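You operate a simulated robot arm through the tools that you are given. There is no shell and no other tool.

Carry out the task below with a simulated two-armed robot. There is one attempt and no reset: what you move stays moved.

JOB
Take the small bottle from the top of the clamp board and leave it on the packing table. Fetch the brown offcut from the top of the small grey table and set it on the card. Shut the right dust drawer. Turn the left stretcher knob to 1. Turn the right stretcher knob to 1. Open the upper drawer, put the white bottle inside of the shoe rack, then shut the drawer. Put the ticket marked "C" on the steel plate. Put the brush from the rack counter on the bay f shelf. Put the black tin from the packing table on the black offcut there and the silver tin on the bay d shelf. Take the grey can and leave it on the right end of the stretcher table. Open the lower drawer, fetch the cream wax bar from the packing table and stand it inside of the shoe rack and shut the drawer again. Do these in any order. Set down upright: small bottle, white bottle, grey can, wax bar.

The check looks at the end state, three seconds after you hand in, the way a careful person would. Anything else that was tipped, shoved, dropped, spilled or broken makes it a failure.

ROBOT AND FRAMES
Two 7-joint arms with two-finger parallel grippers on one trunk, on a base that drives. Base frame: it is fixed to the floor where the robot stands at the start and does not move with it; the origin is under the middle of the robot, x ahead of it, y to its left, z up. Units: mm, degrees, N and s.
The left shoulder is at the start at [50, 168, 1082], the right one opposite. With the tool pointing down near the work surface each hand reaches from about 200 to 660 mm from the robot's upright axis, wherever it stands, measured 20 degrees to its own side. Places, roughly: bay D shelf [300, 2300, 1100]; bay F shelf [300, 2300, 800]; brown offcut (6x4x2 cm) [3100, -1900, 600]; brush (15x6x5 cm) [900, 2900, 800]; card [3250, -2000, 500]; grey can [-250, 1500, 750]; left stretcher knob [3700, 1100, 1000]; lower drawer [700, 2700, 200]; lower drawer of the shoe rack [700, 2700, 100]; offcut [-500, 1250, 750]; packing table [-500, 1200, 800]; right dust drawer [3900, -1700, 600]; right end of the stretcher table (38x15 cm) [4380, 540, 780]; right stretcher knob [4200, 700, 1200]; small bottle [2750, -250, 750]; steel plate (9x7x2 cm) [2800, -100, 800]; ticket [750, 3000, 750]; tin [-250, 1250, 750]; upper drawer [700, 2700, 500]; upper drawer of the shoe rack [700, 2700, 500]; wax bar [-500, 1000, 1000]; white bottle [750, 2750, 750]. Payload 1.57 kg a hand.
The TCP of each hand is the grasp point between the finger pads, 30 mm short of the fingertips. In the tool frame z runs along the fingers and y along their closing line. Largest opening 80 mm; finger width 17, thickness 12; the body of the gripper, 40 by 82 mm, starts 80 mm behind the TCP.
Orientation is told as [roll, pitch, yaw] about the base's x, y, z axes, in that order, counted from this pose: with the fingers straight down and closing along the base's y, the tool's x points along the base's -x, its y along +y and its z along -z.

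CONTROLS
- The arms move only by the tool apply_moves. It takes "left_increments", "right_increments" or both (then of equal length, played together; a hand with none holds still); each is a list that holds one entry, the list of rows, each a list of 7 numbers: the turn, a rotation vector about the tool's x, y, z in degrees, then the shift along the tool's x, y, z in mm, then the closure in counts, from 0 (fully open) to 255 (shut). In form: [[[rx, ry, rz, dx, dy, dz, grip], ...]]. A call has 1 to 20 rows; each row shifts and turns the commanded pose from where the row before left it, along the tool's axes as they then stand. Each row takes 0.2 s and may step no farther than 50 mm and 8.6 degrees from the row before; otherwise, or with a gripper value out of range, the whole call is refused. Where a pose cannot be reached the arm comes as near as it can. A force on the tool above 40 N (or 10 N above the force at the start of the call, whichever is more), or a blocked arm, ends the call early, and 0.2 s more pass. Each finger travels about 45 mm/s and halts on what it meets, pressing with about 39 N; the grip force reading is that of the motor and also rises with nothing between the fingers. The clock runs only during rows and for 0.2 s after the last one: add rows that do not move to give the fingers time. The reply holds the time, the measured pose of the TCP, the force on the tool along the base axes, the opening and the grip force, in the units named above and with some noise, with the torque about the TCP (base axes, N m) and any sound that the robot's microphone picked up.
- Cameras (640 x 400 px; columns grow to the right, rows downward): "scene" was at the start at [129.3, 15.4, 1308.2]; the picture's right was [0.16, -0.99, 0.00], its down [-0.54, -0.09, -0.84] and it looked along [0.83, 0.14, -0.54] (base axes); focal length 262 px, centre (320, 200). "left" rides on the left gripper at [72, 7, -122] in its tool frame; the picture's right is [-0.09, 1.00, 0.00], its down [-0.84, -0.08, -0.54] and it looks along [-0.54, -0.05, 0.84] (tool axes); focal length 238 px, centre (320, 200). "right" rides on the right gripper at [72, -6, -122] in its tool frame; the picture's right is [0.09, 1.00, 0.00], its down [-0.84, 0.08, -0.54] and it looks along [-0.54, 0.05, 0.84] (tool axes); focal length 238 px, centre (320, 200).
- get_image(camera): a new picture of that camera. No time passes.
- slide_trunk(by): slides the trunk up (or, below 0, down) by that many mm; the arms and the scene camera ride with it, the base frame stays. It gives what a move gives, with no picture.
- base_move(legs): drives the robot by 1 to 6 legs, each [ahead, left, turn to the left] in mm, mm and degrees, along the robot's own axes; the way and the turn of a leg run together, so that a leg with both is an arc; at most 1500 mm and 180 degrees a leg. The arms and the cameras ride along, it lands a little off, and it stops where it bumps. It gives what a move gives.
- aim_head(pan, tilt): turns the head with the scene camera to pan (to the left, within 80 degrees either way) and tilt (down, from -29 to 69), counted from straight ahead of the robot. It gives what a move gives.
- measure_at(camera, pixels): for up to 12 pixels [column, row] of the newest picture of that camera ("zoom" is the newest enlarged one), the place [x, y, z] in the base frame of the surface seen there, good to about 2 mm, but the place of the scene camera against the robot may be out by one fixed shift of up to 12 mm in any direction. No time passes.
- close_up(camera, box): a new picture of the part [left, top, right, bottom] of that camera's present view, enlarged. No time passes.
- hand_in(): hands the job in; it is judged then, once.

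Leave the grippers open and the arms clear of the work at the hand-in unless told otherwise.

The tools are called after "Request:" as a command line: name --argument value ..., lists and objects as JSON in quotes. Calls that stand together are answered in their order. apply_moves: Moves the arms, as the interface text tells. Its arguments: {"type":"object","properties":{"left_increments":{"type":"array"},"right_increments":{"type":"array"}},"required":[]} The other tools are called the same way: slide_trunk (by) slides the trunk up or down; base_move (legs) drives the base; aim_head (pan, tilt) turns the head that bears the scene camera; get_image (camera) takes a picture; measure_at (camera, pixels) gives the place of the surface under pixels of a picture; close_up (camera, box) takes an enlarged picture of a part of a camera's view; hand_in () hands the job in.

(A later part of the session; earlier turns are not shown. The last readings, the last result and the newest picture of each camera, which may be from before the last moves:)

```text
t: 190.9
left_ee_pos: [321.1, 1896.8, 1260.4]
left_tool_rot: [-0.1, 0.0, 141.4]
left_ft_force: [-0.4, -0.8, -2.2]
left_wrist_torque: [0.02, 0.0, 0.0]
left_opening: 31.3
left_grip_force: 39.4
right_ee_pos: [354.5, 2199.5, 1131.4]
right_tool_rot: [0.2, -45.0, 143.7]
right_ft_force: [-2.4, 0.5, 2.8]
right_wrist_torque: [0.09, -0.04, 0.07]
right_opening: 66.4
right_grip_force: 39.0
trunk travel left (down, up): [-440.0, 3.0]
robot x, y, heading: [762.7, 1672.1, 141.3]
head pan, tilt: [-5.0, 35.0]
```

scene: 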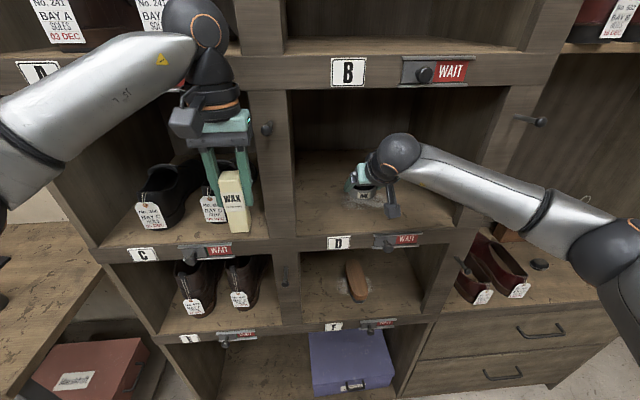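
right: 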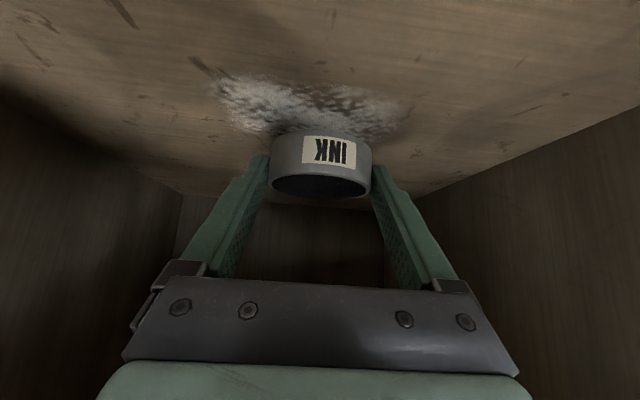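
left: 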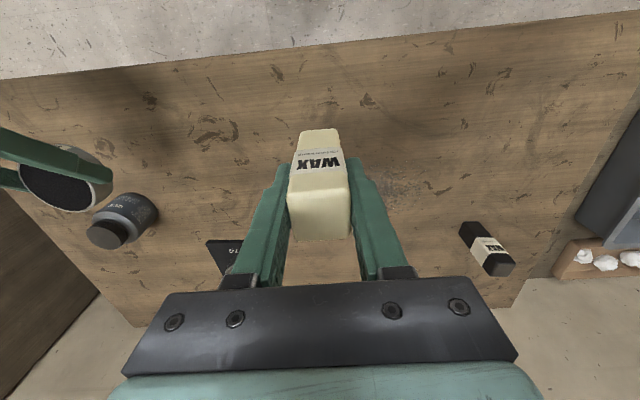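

Contact (force turned to +2.8 N). I open and withdraw.

Request:
apply_moves --right_increments '[[[0, 0, 0, 0, 0, 0, 60], [0, 0, 0, 0, 0, 0, 0], [0, 0, 0, 0, 0, 0, 0], [0, 0, 0, 0, 0, 0, 0], [0, 0, 0, 0, 0, -20, 0], [0, 0, 0, 0, 0, -40, 0], [0, 0, 0, 20, 0, -40, 0], [0, 0, 0, 30, 0, -30, 0], [0, 0, 0, 30, 0, -30, 0], [0, 0, 0, 0, 0, 0, 0]]]'

Request:
get_image --camera "right"

Request:
get_image --camera "scene"

```text
t: 193.1
left_ee_pos: [319.7, 1897.6, 1259.7]
left_tool_rot: [0.0, 0.0, 141.4]
left_ft_force: [0.3, 0.3, -0.5]
left_wrist_torque: [0.01, 0.0, -0.01]
left_opening: 31.3
left_grip_force: 38.9
right_ee_pos: [487.9, 2098.4, 1184.3]
right_tool_rot: [0.1, -44.8, 143.7]
right_ft_force: [-0.7, 0.0, -0.4]
right_wrist_torque: [0.03, -0.01, 0.02]
right_opening: 80.2
right_grip_force: 0.1
trunk travel left (down, up): [-440.0, 3.0]
robot x, y, heading: [757.4, 1669.9, 141.3]
head pan, tilt: [-5.0, 35.0]
```

```text
taken
```

right: 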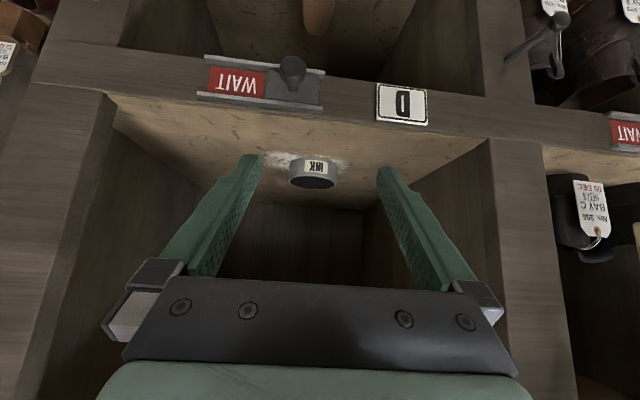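

```text
taken
```

scene: 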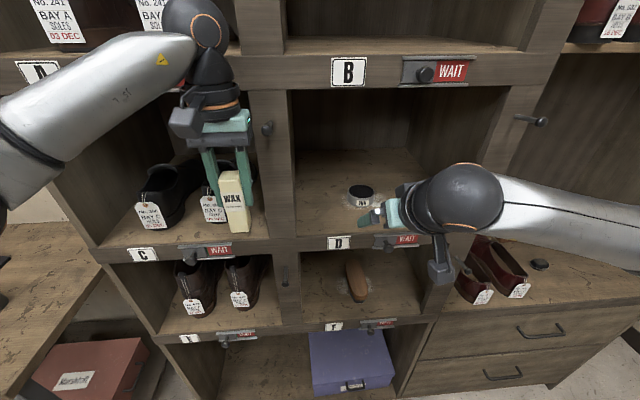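

The silver tin stands on bay D's shelf. Next the lower drawer with the wax. I draw both hands in, reduce the right hand's tilt to 20 degrees and close its fingers.

Request:
apply_moves --left_increments '[[[0, 0, 0, 40, 20, 0, 255], [0, 0, 0, 40, 20, 0, 255], [0, 0, 0, 0, 0, 0, 255], [0, 0, 0, 0, 0, 0, 255], [0, 0, 0, 0, 0, 0, 255]]]' --right_increments '[[[0, 6.25, 1.2, 28, 0, -28, 255], [0, 6.25, 1.2, 28, 0, -20, 255], [0, 6.25, 0, 0, 0, 0, 255], [0, 6.25, 0, 0, 0, 0, 255], [0, 0, 0, 0, 0, 0, 255]]]'

Request:
base_move --legs '[[-200, 0, 0], [0, -665, 0]]'

Request:
slide_trunk --by -440

Request:
aim_head --pan 0 --tilt 45

Request:
get_image --camera "scene"

```text
t: 194.3
left_ee_pos: [360.4, 1816.5, 1258.0]
left_tool_rot: [0.0, -0.1, 141.4]
left_ft_force: [-0.1, 0.3, -1.0]
left_wrist_torque: [0.02, 0.02, 0.03]
left_opening: 31.3
left_grip_force: 38.1
right_ee_pos: [549.1, 2055.9, 1184.2]
right_tool_rot: [1.5, -19.7, 141.3]
right_ft_force: [-0.1, -0.3, 0.2]
right_wrist_torque: [0.01, 0.01, 0.04]
right_opening: 0.0
right_grip_force: 14.8
trunk travel left (down, up): [-440.0, 3.0]
robot x, y, heading: [759.8, 1673.5, 141.3]
head pan, tilt: [-5.0, 35.0]
```

```text
t: 201.8
left_ee_pos: [931.9, 2201.6, 1258.5]
left_tool_rot: [0.0, 0.0, 141.9]
left_ft_force: [-0.1, 0.5, -1.1]
left_wrist_torque: [-0.01, -0.01, 0.0]
left_opening: 31.4
left_grip_force: 39.2
right_ee_pos: [1118.1, 2441.0, 1185.6]
right_tool_rot: [1.7, -19.8, 142.1]
right_ft_force: [-0.2, 0.5, 0.1]
right_wrist_torque: [-0.02, 0.03, -0.01]
right_opening: 0.0
right_grip_force: 21.5
trunk travel left (down, up): [-440.0, 3.0]
robot x, y, heading: [1336.0, 2057.4, 141.8]
head pan, tilt: [-5.0, 35.0]
```

```text
refused: -440 is not a number from -400 to 400
```

```text
t: 202.5
left_ee_pos: [932.1, 2201.0, 1260.2]
left_tool_rot: [0.0, 0.0, 141.9]
left_ft_force: [1.4, -0.3, -0.9]
left_wrist_torque: [-0.01, 0.02, 0.01]
left_opening: 31.4
left_grip_force: 38.8
right_ee_pos: [1118.3, 2442.0, 1185.4]
right_tool_rot: [1.6, -19.9, 142.0]
right_ft_force: [-0.2, 0.5, -0.5]
right_wrist_torque: [-0.01, 0.01, 0.04]
right_opening: 0.0
right_grip_force: 21.4
trunk travel left (down, up): [-440.0, 3.0]
robot x, y, heading: [1337.0, 2056.9, 142.1]
head pan, tilt: [0.0, 45.0]
```

```text
taken
```

scene: 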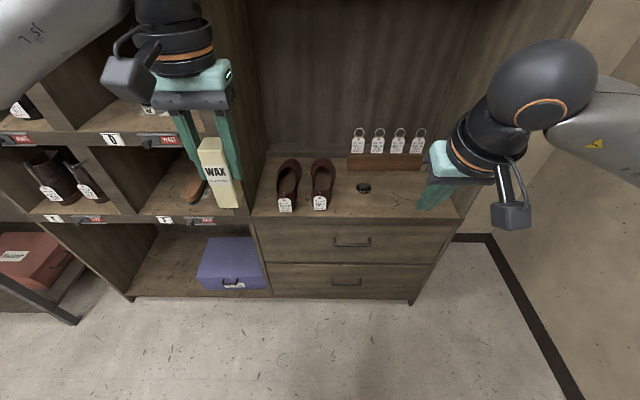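

The slide must be at most 400 per call, so I lower in two goes. The robot is at u=2440, v=252.

Request:
slide_trunk --by -400

Request:
slide_trunk --by -40

Request:
base_move --legs '[[0, 0, -0.9], [200, -10, 0]]'

Request:
get_image --camera "scene"

Request:
get_image --camera "right"

```text
t: 206.4
left_ee_pos: [933.2, 2201.1, 858.7]
left_tool_rot: [0.0, 0.0, 141.9]
left_ft_force: [-0.5, -0.4, -0.7]
left_wrist_torque: [-0.01, 0.01, -0.01]
left_opening: 31.4
left_grip_force: 39.3
right_ee_pos: [1119.9, 2441.0, 784.9]
right_tool_rot: [1.7, -19.8, 142.0]
right_ft_force: [0.4, 0.2, 0.8]
right_wrist_torque: [0.02, 0.0, 0.01]
right_opening: 0.0
right_grip_force: 21.8
trunk travel left (down, up): [-40.0, 403.0]
robot x, y, heading: [1333.2, 2060.1, 142.0]
head pan, tilt: [0.0, 45.0]
```

```text
t: 207.2
left_ee_pos: [931.9, 2201.0, 819.1]
left_tool_rot: [0.0, -0.1, 141.8]
left_ft_force: [0.1, 0.0, -1.2]
left_wrist_torque: [0.0, 0.0, -0.04]
left_opening: 31.2
left_grip_force: 39.0
right_ee_pos: [1119.4, 2441.1, 745.3]
right_tool_rot: [1.6, -19.8, 141.9]
right_ft_force: [-0.1, -0.7, 0.1]
right_wrist_torque: [-0.02, 0.01, 0.02]
right_opening: 0.0
right_grip_force: 21.2
trunk travel left (down, up): [0.0, 443.0]
robot x, y, heading: [1334.3, 2057.9, 142.0]
head pan, tilt: [0.0, 45.0]
```

```text
t: 209.1
left_ee_pos: [784.3, 2338.8, 819.1]
left_tool_rot: [0.0, 0.0, 141.2]
left_ft_force: [0.2, -0.5, -2.2]
left_wrist_torque: [0.02, 0.02, 0.0]
left_opening: 31.6
left_grip_force: 39.0
right_ee_pos: [974.1, 2578.2, 743.8]
right_tool_rot: [1.6, -19.8, 141.2]
right_ft_force: [0.3, 0.1, 0.6]
right_wrist_torque: [0.02, 0.01, -0.01]
right_opening: 0.0
right_grip_force: 21.3
trunk travel left (down, up): [0.0, 443.0]
robot x, y, heading: [1184.0, 2193.0, 141.5]
head pan, tilt: [0.0, 45.0]
```

```text
taken
```

scene: 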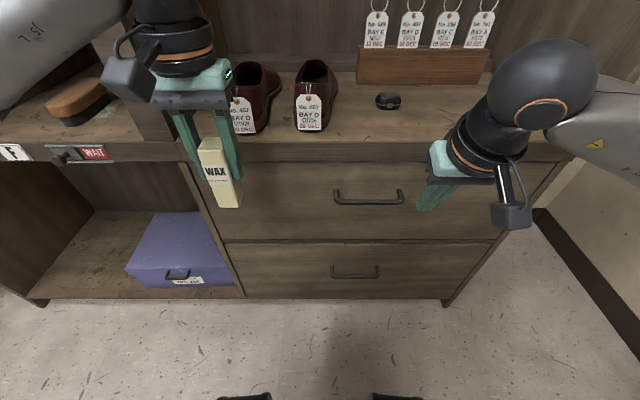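

```text
taken
```

right: 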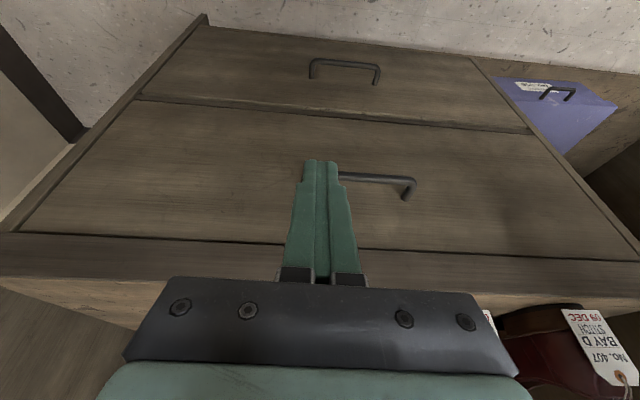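

The right camera shows the lower handle at (344,65). I measure its bar and the lower drawer's face.

Request:
measure_at --camera "right" --pixels '[[344, 63], [325, 61], [365, 66], [312, 75], [376, 80], [344, 85], [300, 95], [400, 105], [380, 180], [344, 45]]'

Request:
close_up --camera "right" --box '[270, 30, 420, 130]'

```text
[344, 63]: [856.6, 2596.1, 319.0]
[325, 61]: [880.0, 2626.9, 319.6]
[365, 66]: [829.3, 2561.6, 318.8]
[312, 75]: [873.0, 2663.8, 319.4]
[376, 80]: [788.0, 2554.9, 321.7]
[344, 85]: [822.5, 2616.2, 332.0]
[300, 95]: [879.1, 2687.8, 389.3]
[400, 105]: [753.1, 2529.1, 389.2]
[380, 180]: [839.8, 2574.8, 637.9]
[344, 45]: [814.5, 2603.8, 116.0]
```

```text
4.00 times, centred on (345, 80) of right
```

zoom: 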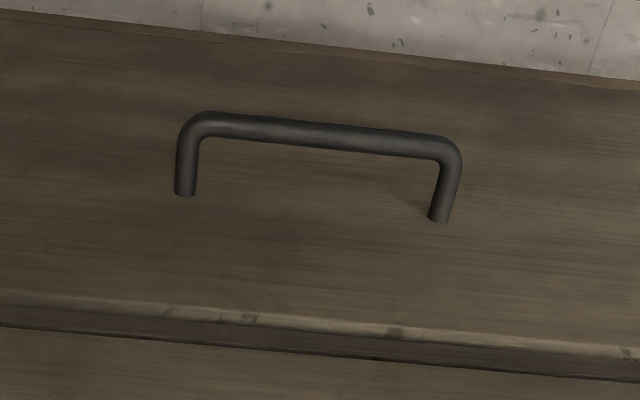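

The lower bar is just 318 mm below the upper one. I lower the right hand in front of the drawers to z 420 and in line with the handle.

Request:
apply_moves --right_increments '[[[0, 0, 0, 13.85, 7.6, 38.1, 255], [0, 0, 0, 13.85, 7.6, 38.1, 255], [0, 0, 0, 13.85, 7.6, 38.1, 255], [0, 0, 0, 13.85, 7.6, 38.1, 255], [0, 0, 0, 13.85, 7.6, 38.1, 255], [0, 0, 0, 13.85, 7.6, 38.1, 255], [0, 0, 0, 13.85, 7.6, 38.1, 255], [0, 0, 0, 13.85, 7.6, 38.1, 255], [0, 0, 0, 0, 0, 0, 255]]]'

Request:
get_image --camera "right"

Request:
get_image --camera "scene"

```text
t: 211.1
left_ee_pos: [784.1, 2339.0, 818.7]
left_tool_rot: [0.0, -0.1, 141.3]
left_ft_force: [0.5, 0.5, -1.0]
left_wrist_torque: [0.02, -0.02, 0.0]
left_opening: 31.5
left_grip_force: 38.8
right_ee_pos: [930.5, 2519.5, 421.7]
right_tool_rot: [1.5, -19.7, 141.2]
right_ft_force: [-0.5, 0.1, -0.1]
right_wrist_torque: [0.02, 0.02, 0.0]
right_opening: 0.0
right_grip_force: 21.0
trunk travel left (down, up): [0.0, 443.0]
robot x, y, heading: [1182.1, 2192.8, 141.3]
head pan, tilt: [0.0, 45.0]
```

```text
taken
```

right: 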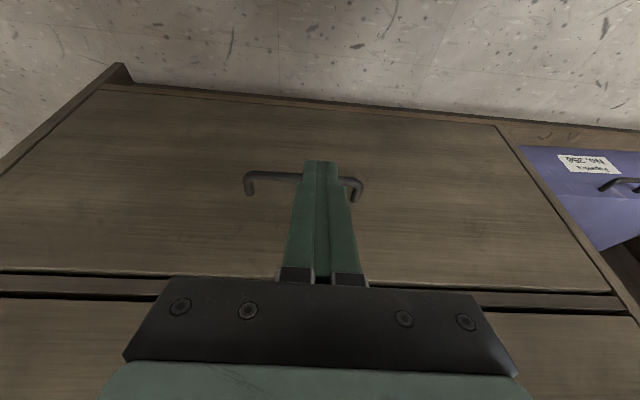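

```text
taken
```

scene: 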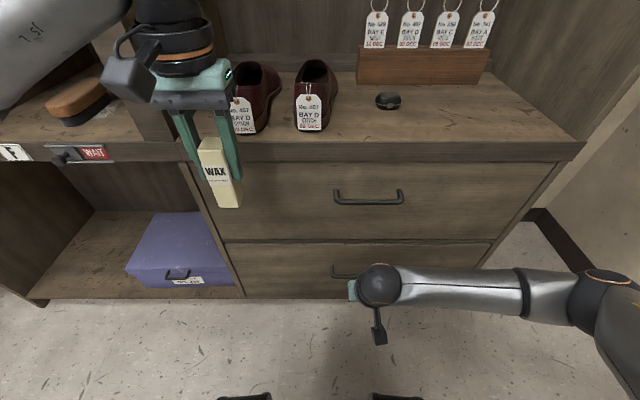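

In line with the lower handle. I go forward over the gap, tips staying above the bar.

Request:
apply_moves --right_increments '[[[0, 0, 0, -34.4, -2.3, 24.5, 255], [0, 0, 0, -34.4, -2.3, 24.5, 255], [0, 0, 0, -34.3, -2.3, 24.4, 255], [0, 0, 0, 0, 0, 0, 255]]]'

Request:
get_image --camera "right"

Request:
get_image --camera "scene"

```text
t: 212.1
left_ee_pos: [783.3, 2340.8, 819.1]
left_tool_rot: [0.1, 0.0, 141.2]
left_ft_force: [-0.2, -0.4, -1.3]
left_wrist_torque: [0.01, -0.05, -0.03]
left_opening: 31.7
left_grip_force: 39.0
right_ee_pos: [835.3, 2601.0, 387.2]
right_tool_rot: [1.7, -19.8, 141.4]
right_ft_force: [0.7, -0.2, -0.4]
right_wrist_torque: [0.05, -0.01, -0.03]
right_opening: 0.0
right_grip_force: 21.2
trunk travel left (down, up): [0.0, 443.0]
robot x, y, heading: [1188.1, 2189.5, 141.3]
head pan, tilt: [0.0, 45.0]
```

```text
taken
```

right: 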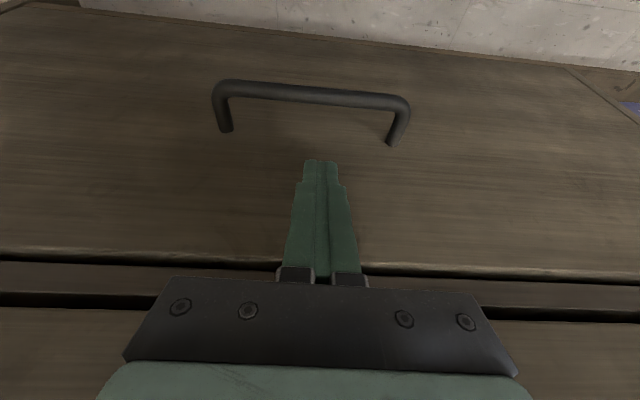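

```text
taken
```

scene: 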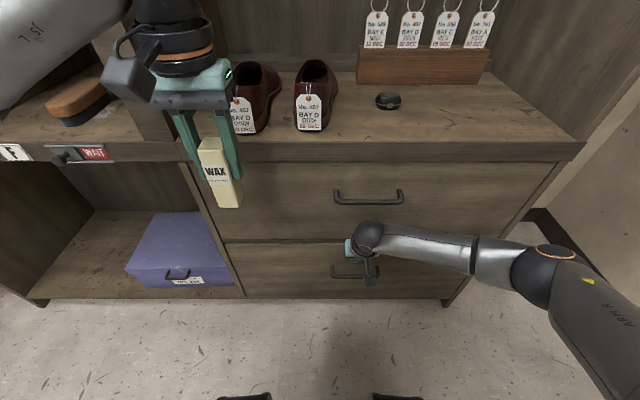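

The tips are behind the bar line (v about 994). I ease back 4 mm while going down 59 mm behind the bar.

Request:
apply_moves --right_increments '[[[0, 0, 0, 8, 0, 18, 255], [0, 0, 0, 8, 0, 18, 255], [0, 0, 0, 8, 0, 18, 255], [0, 0, 0, 0, 0, 0, 255]]]'

Request:
get_image --camera "right"

```text
t: 213.1
left_ee_pos: [784.2, 2340.3, 818.0]
left_tool_rot: [0.0, 0.0, 141.2]
left_ft_force: [0.5, -0.1, -0.5]
left_wrist_torque: [0.02, -0.05, 0.02]
left_opening: 31.2
left_grip_force: 39.2
right_ee_pos: [839.4, 2597.8, 328.6]
right_tool_rot: [1.7, -19.8, 141.2]
right_ft_force: [-0.5, 0.2, 0.6]
right_wrist_torque: [0.0, -0.03, 0.01]
right_opening: 0.0
right_grip_force: 21.6
trunk travel left (down, up): [0.0, 443.0]
robot x, y, heading: [1182.9, 2190.3, 141.2]
head pan, tilt: [0.0, 45.0]
```

```text
taken
```

right: 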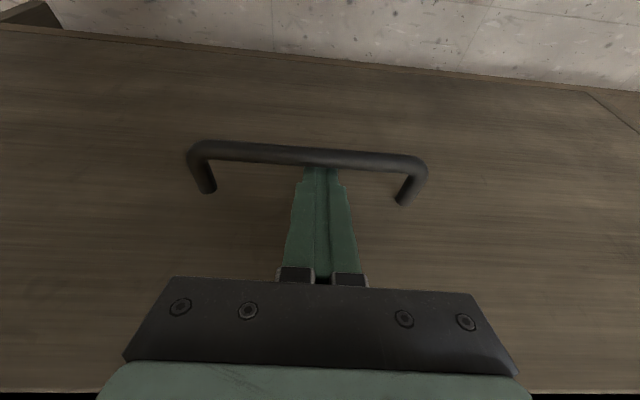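

The tips are hooked behind the bar. I pull 100 mm with the arm first.

Request:
apply_moves --right_increments '[[[0, 0, 0, 18.8, 0, -6.84, 255], [0, 0, 0, 18.8, 0, -6.84, 255], [0, 0, 0, 18.8, 0, -6.84, 255], [0, 0, 0, 18.8, 0, -6.84, 255], [0, 0, 0, 18.8, 0, -6.84, 255], [0, 0, 0, 0, 0, 0, 255]]]'

Request:
get_image --camera "right"

Request:
get_image --camera "scene"

```text
t: 214.5
left_ee_pos: [783.9, 2339.4, 819.8]
left_tool_rot: [0.0, 0.0, 141.2]
left_ft_force: [0.2, 1.0, -0.7]
left_wrist_torque: [0.0, 0.0, -0.01]
left_opening: 31.2
left_grip_force: 38.6
right_ee_pos: [921.5, 2537.8, 331.6]
right_tool_rot: [1.6, -19.8, 141.3]
right_ft_force: [0.5, 0.0, 0.1]
right_wrist_torque: [0.02, 0.02, 0.01]
right_opening: 0.1
right_grip_force: 20.5
trunk travel left (down, up): [0.0, 443.0]
robot x, y, heading: [1183.2, 2192.0, 141.3]
head pan, tilt: [0.0, 45.0]
```

```text
taken
```

right: 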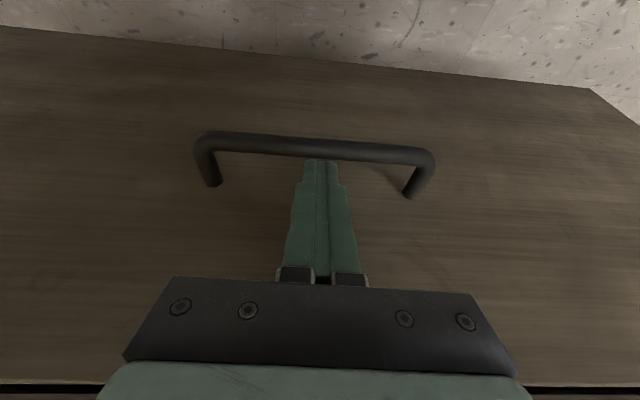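

```text
taken
```

scene: 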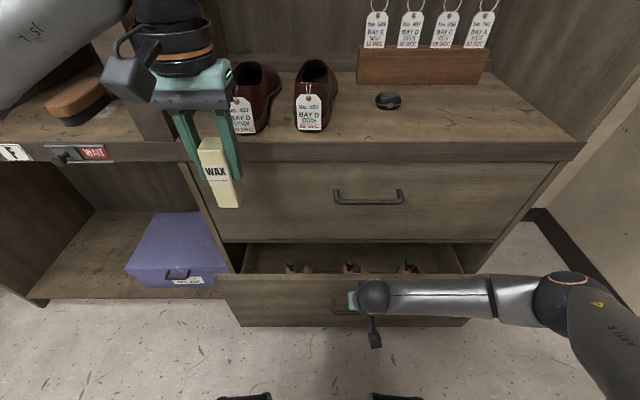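

The lower drawer comes out; some items with knobs are inside. I pull the rest by driving the base back 160 mm with the hook held.

Request:
base_move --legs '[[-160, 0, 0]]'

Request:
get_image --camera "scene"

Request:
get_image --camera "right"

```text
t: 216.0
left_ee_pos: [910.1, 2237.1, 818.6]
left_tool_rot: [0.0, -0.1, 141.4]
left_ft_force: [0.1, 0.2, -0.5]
left_wrist_torque: [-0.01, -0.05, 0.0]
left_opening: 31.3
left_grip_force: 38.9
right_ee_pos: [1045.5, 2436.5, 332.5]
right_tool_rot: [1.6, -19.8, 141.4]
right_ft_force: [-0.3, -0.3, -0.5]
right_wrist_torque: [-0.03, 0.02, -0.03]
right_opening: 0.0
right_grip_force: 21.4
trunk travel left (down, up): [0.0, 443.0]
robot x, y, heading: [1311.0, 2091.7, 141.6]
head pan, tilt: [0.0, 45.0]
```

```text
taken
```

scene: 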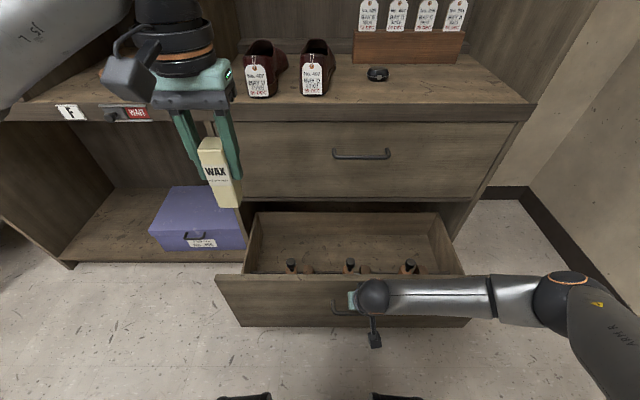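

```text
taken
```

right: 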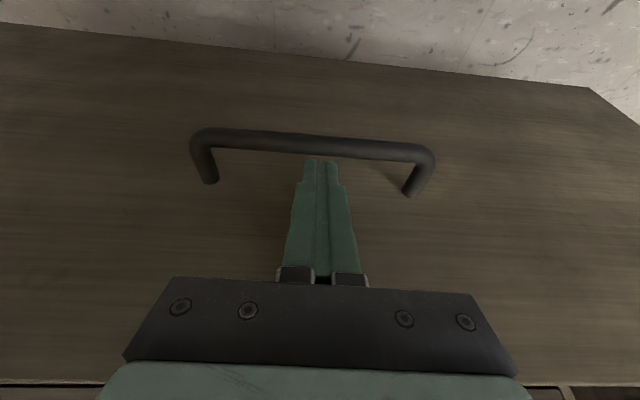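

The drawer is open about 260. I look closer at what lies inside.

Request:
close_up --camera "scene" --box '[210, 190, 490, 340]'

Request:
measure_at --camera "scene" --pixels '[[291, 264], [350, 264], [410, 264], [330, 240], [270, 250], [390, 240], [320, 268], [245, 262], [230, 280], [250, 215], [440, 220], [320, 280]]'

Request:
get_image --camera "left"

```text
2.29 times, centred on (350, 265) of scene
```

zoom: 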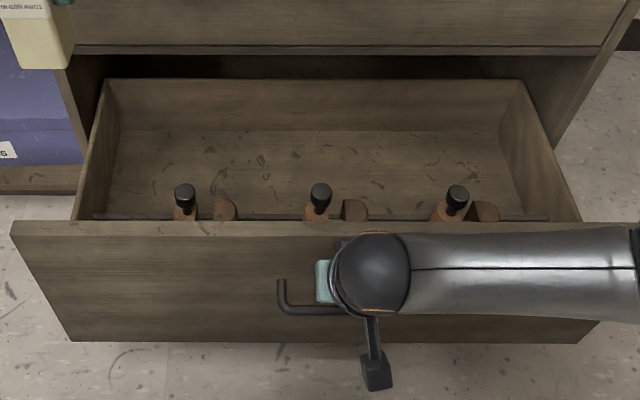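

```text
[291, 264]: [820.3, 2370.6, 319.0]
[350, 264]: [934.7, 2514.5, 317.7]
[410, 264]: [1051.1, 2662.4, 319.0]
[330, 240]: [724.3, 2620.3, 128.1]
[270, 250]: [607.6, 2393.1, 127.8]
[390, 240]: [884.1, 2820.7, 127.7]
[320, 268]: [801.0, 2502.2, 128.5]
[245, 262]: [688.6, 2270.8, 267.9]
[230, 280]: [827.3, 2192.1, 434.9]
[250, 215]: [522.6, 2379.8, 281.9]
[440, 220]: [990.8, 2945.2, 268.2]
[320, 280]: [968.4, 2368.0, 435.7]
```

```text
taken
```

left: 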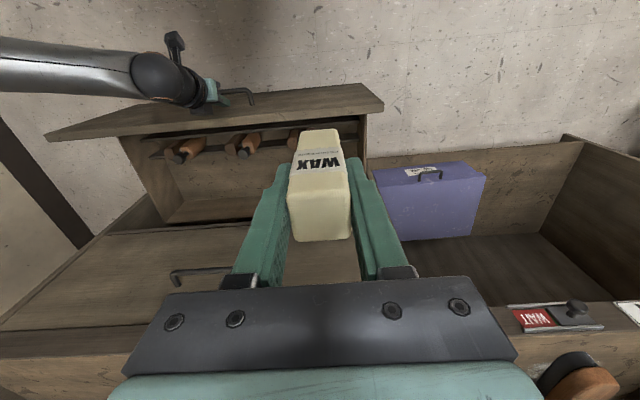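

I enlarge the left camera's view of the drawer's contents.

Request:
close_up --camera "left" --box '[100, 80, 400, 240]'

Request:
measure_at --camera "left" --pixels '[[185, 152], [245, 147], [215, 140], [215, 170], [250, 185], [230, 205], [180, 180], [240, 130], [350, 110], [170, 150], [270, 140], [362, 150]]'

```text
2.13 times, centred on (250, 160) of left
```

zoom: 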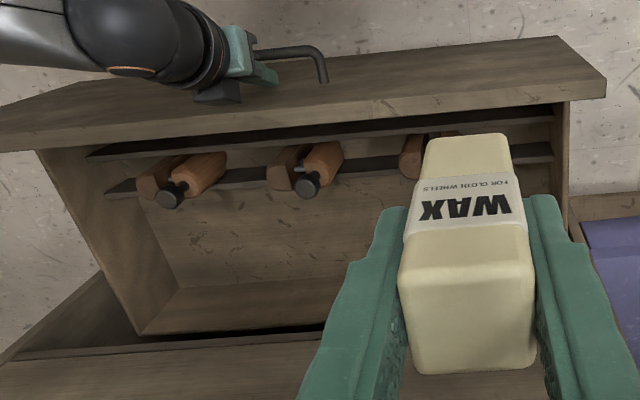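

```text
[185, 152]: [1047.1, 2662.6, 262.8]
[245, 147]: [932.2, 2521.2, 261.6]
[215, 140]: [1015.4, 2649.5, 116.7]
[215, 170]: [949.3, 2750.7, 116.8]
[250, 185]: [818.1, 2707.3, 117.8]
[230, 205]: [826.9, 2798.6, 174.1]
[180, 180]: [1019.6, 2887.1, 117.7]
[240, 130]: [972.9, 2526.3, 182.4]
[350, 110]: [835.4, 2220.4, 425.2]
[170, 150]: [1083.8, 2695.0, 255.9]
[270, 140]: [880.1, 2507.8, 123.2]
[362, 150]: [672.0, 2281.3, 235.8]
```

The shoe trees hang on two rails behind the front; the floor (z 117) behind them, v 880–1000, is free. The wax can stand there, between two trees. I unhook the right hand, raise it and move it aside.

Request:
apply_moves --right_increments '[[[0, 0, 0, -3.8, 0, 1.4, 255], [0, 0, 0, -10.2, 0, -28.2, 255], [0, 0, 0, -10.2, 0, -28.2, 255], [0, 0, 0, -10.2, 0, -28.2, 255], [0, 0, 0, 0, -10, -40, 255], [0, 0, 0, 0, -10, -40, 255], [0, 0, 0, 0, -10, -40, 255], [0, 0, 0, 0, -10, -40, 255], [0, 0, 0, 0, -20, -40, 255], [0, 0, 0, 0, -20, -40, 255], [0, 0, 0, 0, -20, -40, 255], [0, 0, 0, 0, -20, -20, 255], [0, 0, 0, 0, 0, 0, 255]]]'

Request:
get_image --camera "scene"

```text
t: 218.8
left_ee_pos: [910.1, 2238.0, 819.0]
left_tool_rot: [0.0, 0.0, 141.4]
left_ft_force: [0.2, 0.7, -1.0]
left_wrist_torque: [-0.01, 0.0, 0.0]
left_opening: 31.5
left_grip_force: 39.2
right_ee_pos: [1200.2, 2480.7, 703.4]
right_tool_rot: [1.7, -19.7, 141.6]
right_ft_force: [-0.1, -0.2, -0.6]
right_wrist_torque: [-0.03, 0.01, -0.04]
right_opening: 0.1
right_grip_force: 21.3
trunk travel left (down, up): [0.0, 443.0]
robot x, y, heading: [1306.3, 2092.0, 141.5]
head pan, tilt: [0.0, 45.0]
```

```text
taken
```

scene: 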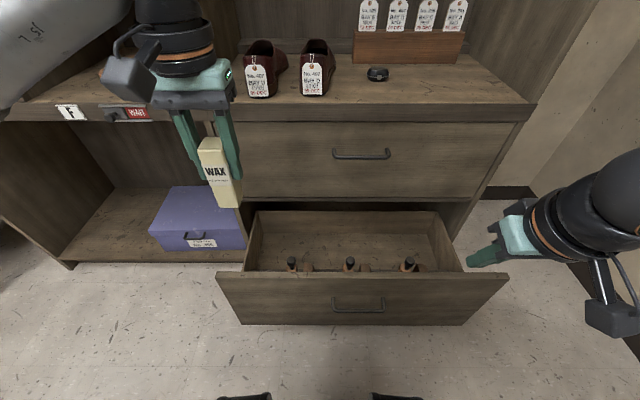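

The drawer stays open. Before driving closer I measure my base's front pods at the bottom of the picture and the handle bar.

Request:
aim_head --pan 0 --tilt 60

Request:
get_image --camera "scene"

```text
t: 219.5
left_ee_pos: [910.2, 2237.8, 817.8]
left_tool_rot: [0.1, 0.0, 141.4]
left_ft_force: [0.6, -0.8, -0.6]
left_wrist_torque: [0.05, 0.01, -0.02]
left_opening: 31.5
left_grip_force: 38.6
right_ee_pos: [1201.0, 2480.1, 703.4]
right_tool_rot: [1.7, -19.8, 141.5]
right_ft_force: [-0.4, -0.7, -0.8]
right_wrist_torque: [-0.03, -0.03, 0.0]
right_opening: 0.2
right_grip_force: 21.5
trunk travel left (down, up): [0.0, 443.0]
robot x, y, heading: [1311.3, 2092.4, 141.5]
head pan, tilt: [0.0, 60.0]
```

```text
taken
```

scene: 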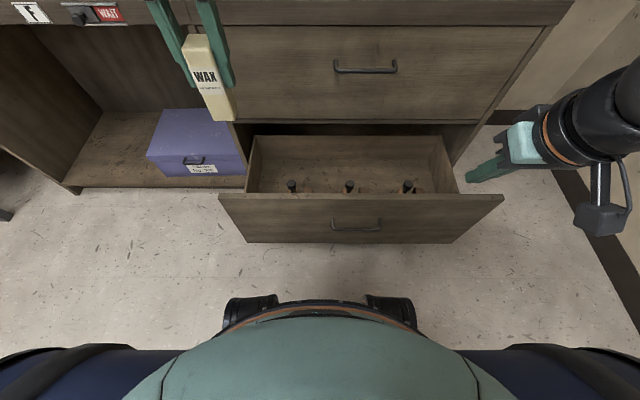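

Request:
measure_at --camera "scene" --pixels '[[225, 303], [250, 298], [275, 296], [368, 297], [390, 298], [410, 304], [320, 303], [320, 298], [350, 226], [334, 226], [380, 226], [360, 200]]'

```text
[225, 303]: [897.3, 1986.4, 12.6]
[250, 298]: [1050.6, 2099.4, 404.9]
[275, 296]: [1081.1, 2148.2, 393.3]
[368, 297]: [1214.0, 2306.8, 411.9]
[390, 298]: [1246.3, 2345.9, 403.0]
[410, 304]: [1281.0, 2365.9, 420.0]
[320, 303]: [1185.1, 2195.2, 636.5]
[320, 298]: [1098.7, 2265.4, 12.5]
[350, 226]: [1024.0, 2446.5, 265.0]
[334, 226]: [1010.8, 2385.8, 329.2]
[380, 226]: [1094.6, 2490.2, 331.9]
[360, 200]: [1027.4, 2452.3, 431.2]
```

My front pods reach f=215-220 at z 400; the open drawer's bar is at v about 715. I'll place the wax between trees 2 and 3 (u about 2660) from a stand further right, so I drive 395 mm right first.

Request:
base_move --legs '[[0, -395, -0.3]]'

Request:
get_image --camera "scene"

Request:
get_image --camera "left"

```text
t: 223.6
left_ee_pos: [1168.7, 2558.1, 818.2]
left_tool_rot: [0.0, 0.0, 139.8]
left_ft_force: [-0.7, -0.7, -1.6]
left_wrist_torque: [0.02, -0.02, 0.0]
left_opening: 31.4
left_grip_force: 38.7
right_ee_pos: [1466.2, 2792.9, 703.0]
right_tool_rot: [1.6, -19.7, 139.8]
right_ft_force: [0.1, -0.6, -0.7]
right_wrist_torque: [0.01, -0.01, 0.0]
right_opening: 0.3
right_grip_force: 21.4
trunk travel left (down, up): [0.0, 443.0]
robot x, y, heading: [1569.1, 2401.8, 139.7]
head pan, tilt: [0.0, 60.0]
```

```text
taken
```

scene: 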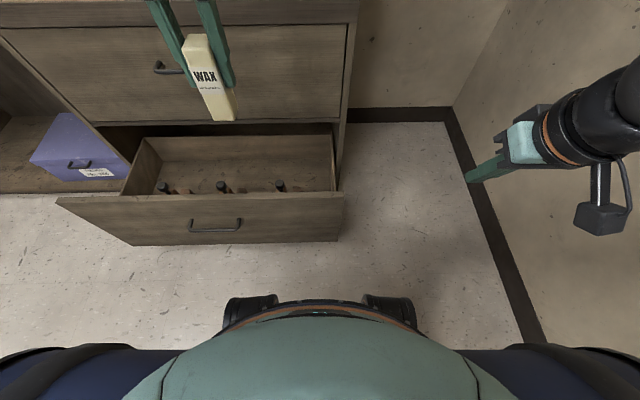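

```text
taken
```

left: 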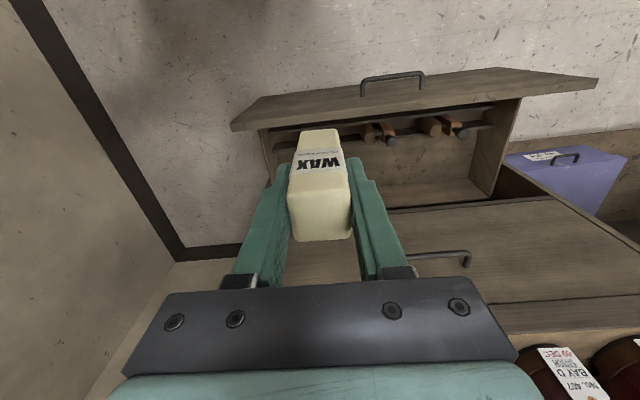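

Robot at u=2854, v=288, heading 139.7. I correct the heading and drive 205 ahead so the wax comes over the drawer.

Request:
base_move --legs '[[0, 0, 1.4], [205, 0, 0]]'

Request:
get_image --camera "scene"

Request:
get_image --camera "left"

```text
t: 225.6
left_ee_pos: [1005.8, 2680.6, 818.0]
left_tool_rot: [0.0, 0.0, 140.9]
left_ft_force: [0.0, -0.7, -2.1]
left_wrist_torque: [0.01, -0.01, 0.01]
left_opening: 31.3
left_grip_force: 39.0
right_ee_pos: [1299.2, 2921.0, 703.2]
right_tool_rot: [1.6, -19.6, 141.0]
right_ft_force: [-0.4, 0.0, 0.2]
right_wrist_torque: [0.02, -0.01, 0.01]
right_opening: 0.2
right_grip_force: 21.4
trunk travel left (down, up): [0.0, 443.0]
robot x, y, heading: [1403.8, 2529.3, 140.8]
head pan, tilt: [0.0, 60.0]
```

```text
taken
```

scene: 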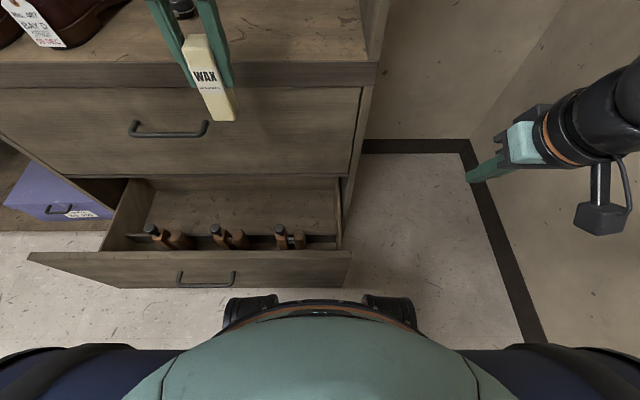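

```text
taken
```

left: 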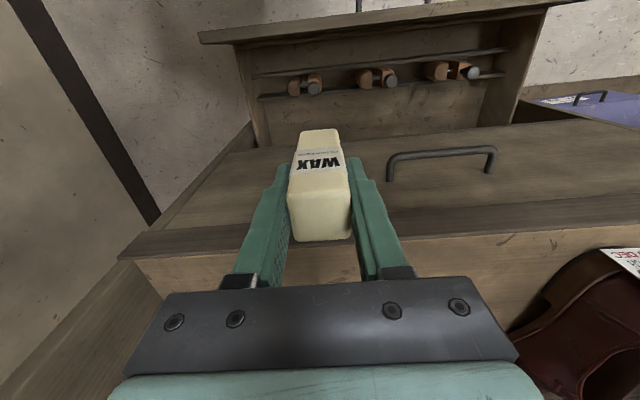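

The left camera now sees the trees from above. I enlarge and measure the trees' rear ends, the rear rail and the floor behind.

Request:
close_up --camera "left" --box '[230, 30, 530, 150]'

Request:
measure_at --camera "left" --pixels '[[315, 89], [390, 82], [472, 74], [350, 90], [350, 110], [400, 110], [292, 90], [363, 82], [350, 95], [430, 90], [345, 70], [280, 115]]'

```text
2.13 times, centred on (380, 90) of left
```

zoom: 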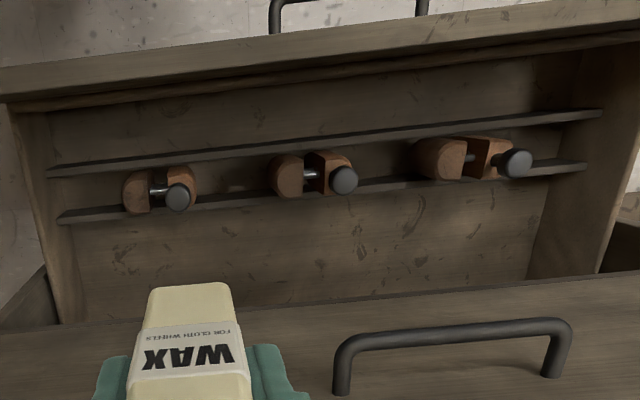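

```text
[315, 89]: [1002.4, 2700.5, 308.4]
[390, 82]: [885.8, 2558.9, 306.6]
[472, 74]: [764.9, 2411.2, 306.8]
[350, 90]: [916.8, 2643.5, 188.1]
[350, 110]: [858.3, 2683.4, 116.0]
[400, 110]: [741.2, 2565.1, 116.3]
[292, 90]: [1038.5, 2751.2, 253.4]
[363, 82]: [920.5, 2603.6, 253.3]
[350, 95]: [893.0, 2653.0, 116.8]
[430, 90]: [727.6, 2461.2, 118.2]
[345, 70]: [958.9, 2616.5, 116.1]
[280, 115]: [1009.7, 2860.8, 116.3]
```

The knobs now read v 916 instead of 857 – the drawer seems to have been moved in. I measure the drawer front and the gap to my base.

Request:
measure_at --camera "scene" --pixels '[[207, 282], [235, 273], [300, 270], [100, 265], [330, 262], [300, 253], [250, 298], [275, 296], [368, 297], [200, 200], [280, 240], [160, 238]]'

Request:
close_up --camera "scene" --box '[20, 160, 440, 340]'

```text
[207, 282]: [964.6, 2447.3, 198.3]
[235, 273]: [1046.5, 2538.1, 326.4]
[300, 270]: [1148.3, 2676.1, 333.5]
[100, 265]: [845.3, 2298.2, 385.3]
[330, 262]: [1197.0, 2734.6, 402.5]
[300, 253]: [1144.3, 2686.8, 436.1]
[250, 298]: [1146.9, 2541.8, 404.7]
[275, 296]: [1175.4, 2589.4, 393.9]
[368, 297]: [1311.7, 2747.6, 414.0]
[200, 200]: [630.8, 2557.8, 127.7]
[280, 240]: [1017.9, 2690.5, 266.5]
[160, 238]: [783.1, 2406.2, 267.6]
```

```text
1.52 times, centred on (230, 250) of scene
```

zoom: 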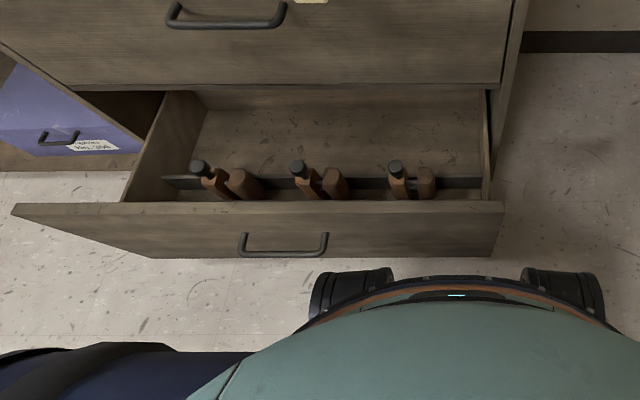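

The base's low front evidently nudged the drawer in by about 45 mm, so my base reaches to about f=290 near the floor, and from here the left hand can't get low enough behind the rails. New plan: set the wax on the free counter, take it over with the right hand and place it from a stand to the left of the drawer. First: left hand up and forward over the counter.

Request:
apply_moves --left_increments '[[[0, 0, 0, 0, 0, -30, 255], [0, 0, 0, 0, 0, -25, 255], [0, 0, 0, -38, 0, 0, 255], [0, 0, 0, -38, 0, 0, 255], [0, 0, 0, -38, 0, 0, 255], [0, 0, 0, -35, 0, 0, 255], [0, 0, 0, 0, 0, 0, 255]]]'

Request:
get_image --camera "left"

Request:
aim_head --pan 10 --tilt 35

Request:
get_image --camera "scene"

```text
t: 227.2
left_ee_pos: [891.8, 2776.2, 873.3]
left_tool_rot: [0.1, 0.0, 140.9]
left_ft_force: [-0.6, 0.9, -0.4]
left_wrist_torque: [0.01, -0.03, 0.03]
left_opening: 31.7
left_grip_force: 38.9
right_ee_pos: [1299.4, 2920.4, 702.3]
right_tool_rot: [1.7, -19.7, 140.9]
right_ft_force: [0.7, 0.7, -0.3]
right_wrist_torque: [0.01, 0.0, -0.02]
right_opening: 0.0
right_grip_force: 21.8
trunk travel left (down, up): [0.0, 443.0]
robot x, y, heading: [1407.0, 2532.2, 140.9]
head pan, tilt: [0.0, 60.0]
```

```text
taken
```

left: 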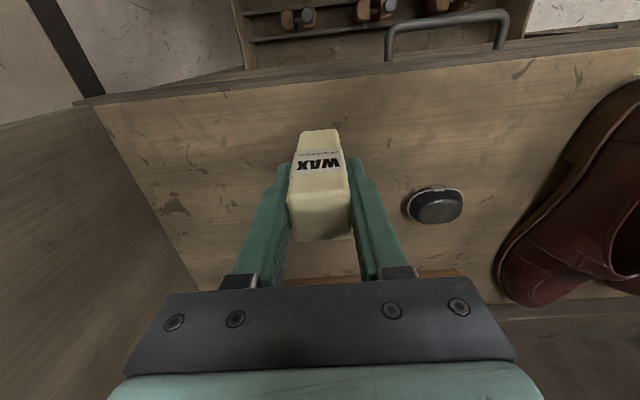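

```text
t: 228.1
left_ee_pos: [890.6, 2774.6, 873.4]
left_tool_rot: [0.0, 0.0, 140.8]
left_ft_force: [0.1, -0.5, -1.3]
left_wrist_torque: [0.0, 0.01, 0.0]
left_opening: 31.2
left_grip_force: 39.2
right_ee_pos: [1299.4, 2920.5, 702.8]
right_tool_rot: [1.6, -19.7, 141.0]
right_ft_force: [-0.1, -0.2, -0.9]
right_wrist_torque: [-0.03, 0.0, 0.02]
right_opening: 0.1
right_grip_force: 20.9
trunk travel left (down, up): [0.0, 443.0]
robot x, y, heading: [1406.4, 2530.0, 140.8]
head pan, tilt: [10.0, 35.0]
```

```text
taken
```

scene: 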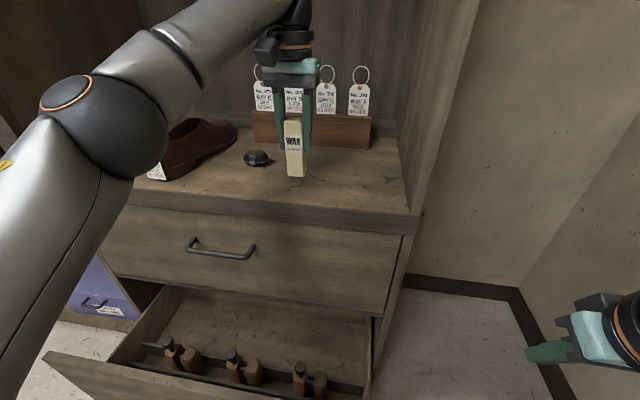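

The wax is above the free counter. I lower it to touch.

Request:
apply_moves --left_increments '[[[0, 0, 0, 0, 0, 20, 255], [0, 0, 0, 0, 0, 8, 255], [0, 0, 0, 0, 0, 2, 255], [0, 0, 0, 0, 0, 1.5, 255], [0, 0, 0, 0, 0, 1, 255], [0, 0, 0, 0, 0, 0, 255]]]'

```text
t: 229.5
left_ee_pos: [890.5, 2774.4, 839.9]
left_tool_rot: [0.0, -0.1, 140.9]
left_ft_force: [-0.1, -0.7, -0.8]
left_wrist_torque: [-0.04, 0.02, 0.0]
left_opening: 31.4
left_grip_force: 39.4
right_ee_pos: [1298.4, 2919.7, 701.3]
right_tool_rot: [1.6, -19.7, 141.1]
right_ft_force: [0.5, -0.4, 0.7]
right_wrist_torque: [-0.01, -0.01, -0.02]
right_opening: 0.0
right_grip_force: 21.5
trunk travel left (down, up): [0.0, 443.0]
robot x, y, heading: [1405.9, 2532.3, 141.2]
head pan, tilt: [10.0, 35.0]
```

Request:
apply_moves --left_increments '[[[0, 0, 0, 0, 0, 1, 255], [0, 0, 0, 0, 0, 1, 255], [0, 0, 0, 0, 0, 0, 255]]]'

```text
t: 230.3
left_ee_pos: [891.6, 2774.4, 839.7]
left_tool_rot: [0.1, 0.0, 140.9]
left_ft_force: [0.1, 0.9, -0.4]
left_wrist_torque: [-0.01, 0.04, -0.01]
left_opening: 31.5
left_grip_force: 39.3
right_ee_pos: [1299.2, 2920.3, 701.8]
right_tool_rot: [1.6, -19.7, 141.0]
right_ft_force: [-0.4, -0.5, 0.0]
right_wrist_torque: [-0.01, 0.02, 0.01]
right_opening: 0.2
right_grip_force: 21.0
trunk travel left (down, up): [0.0, 443.0]
robot x, y, heading: [1403.2, 2531.6, 140.9]
head pan, tilt: [10.0, 35.0]
```

No clear contact yet; another two 1 mm steps.

Request:
apply_moves --left_increments '[[[0, 0, 0, 0, 0, 1, 255], [0, 0, 0, 0, 0, 1, 255], [0, 0, 0, 0, 0, 0, 255]]]'

```text
t: 231.1
left_ee_pos: [891.4, 2774.0, 837.8]
left_tool_rot: [0.1, 0.0, 140.9]
left_ft_force: [0.2, 0.6, -1.4]
left_wrist_torque: [-0.02, -0.01, 0.02]
left_opening: 31.5
left_grip_force: 39.6
right_ee_pos: [1299.6, 2920.0, 703.3]
right_tool_rot: [1.6, -19.7, 141.0]
right_ft_force: [0.1, 0.6, -0.1]
right_wrist_torque: [0.02, 0.0, -0.03]
right_opening: 0.0
right_grip_force: 21.7
trunk travel left (down, up): [0.0, 443.0]
robot x, y, heading: [1405.7, 2529.3, 141.1]
head pan, tilt: [10.0, 35.0]
```

Request:
apply_moves --left_increments '[[[0, 0, 0, 0, 0, 1, 255], [0, 0, 0, 0, 0, 1, 255], [0, 0, 0, 0, 0, 0, 255]]]'

Request:
get_image --camera "left"

```text
t: 231.9
left_ee_pos: [891.7, 2773.8, 837.8]
left_tool_rot: [-0.2, -0.3, 140.9]
left_ft_force: [-2.0, 6.2, 14.4]
left_wrist_torque: [0.24, 0.05, 0.02]
left_opening: 31.3
left_grip_force: 39.1
right_ee_pos: [1299.1, 2920.0, 702.5]
right_tool_rot: [1.7, -19.8, 140.9]
right_ft_force: [0.0, 0.2, -0.3]
right_wrist_torque: [-0.01, 0.0, 0.0]
right_opening: 0.0
right_grip_force: 21.0
trunk travel left (down, up): [0.0, 443.0]
robot x, y, heading: [1404.6, 2529.2, 140.9]
head pan, tilt: [10.0, 35.0]
```

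```text
taken
```

left: 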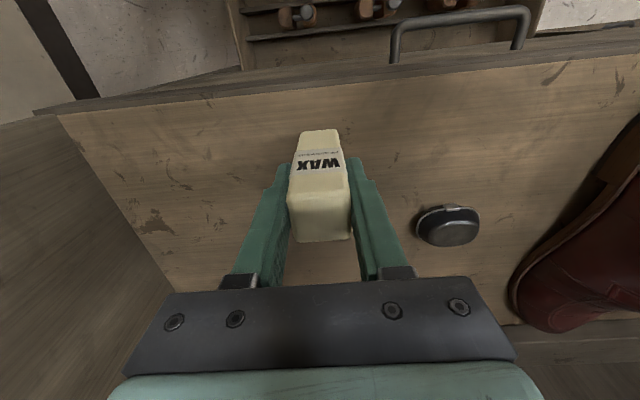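

Contact at 14 N. I ease up 1.5 mm, open, and lift away.

Request:
apply_moves --left_increments '[[[0, 0, 0, 0, 0, -1.2, 255], [0, 0, 0, 0, 0, 0, 200], [0, 0, 0, 0, 0, 0, 100], [0, 0, 0, 0, 0, 0, 0], [0, 0, 0, 0, 0, 0, 0], [0, 0, 0, 0, 0, 0, 0]]]'

Request:
get_image --camera "left"

```text
t: 233.3
left_ee_pos: [892.2, 2774.2, 837.4]
left_tool_rot: [0.0, 0.0, 141.0]
left_ft_force: [0.0, 0.0, 0.7]
left_wrist_torque: [-0.03, 0.02, -0.01]
left_opening: 80.0
left_grip_force: 0.0
right_ee_pos: [1299.3, 2919.8, 704.1]
right_tool_rot: [1.6, -19.7, 141.0]
right_ft_force: [0.1, -0.1, 0.4]
right_wrist_torque: [-0.01, -0.01, -0.02]
right_opening: 0.0
right_grip_force: 21.1
trunk travel left (down, up): [0.0, 443.0]
robot x, y, heading: [1403.9, 2531.5, 140.9]
head pan, tilt: [10.0, 35.0]
```

```text
taken
```

left: 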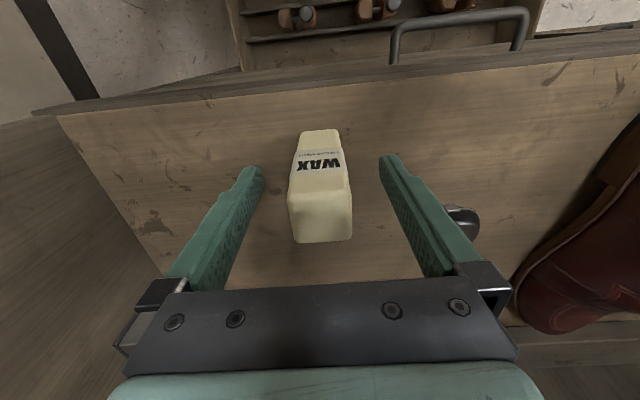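

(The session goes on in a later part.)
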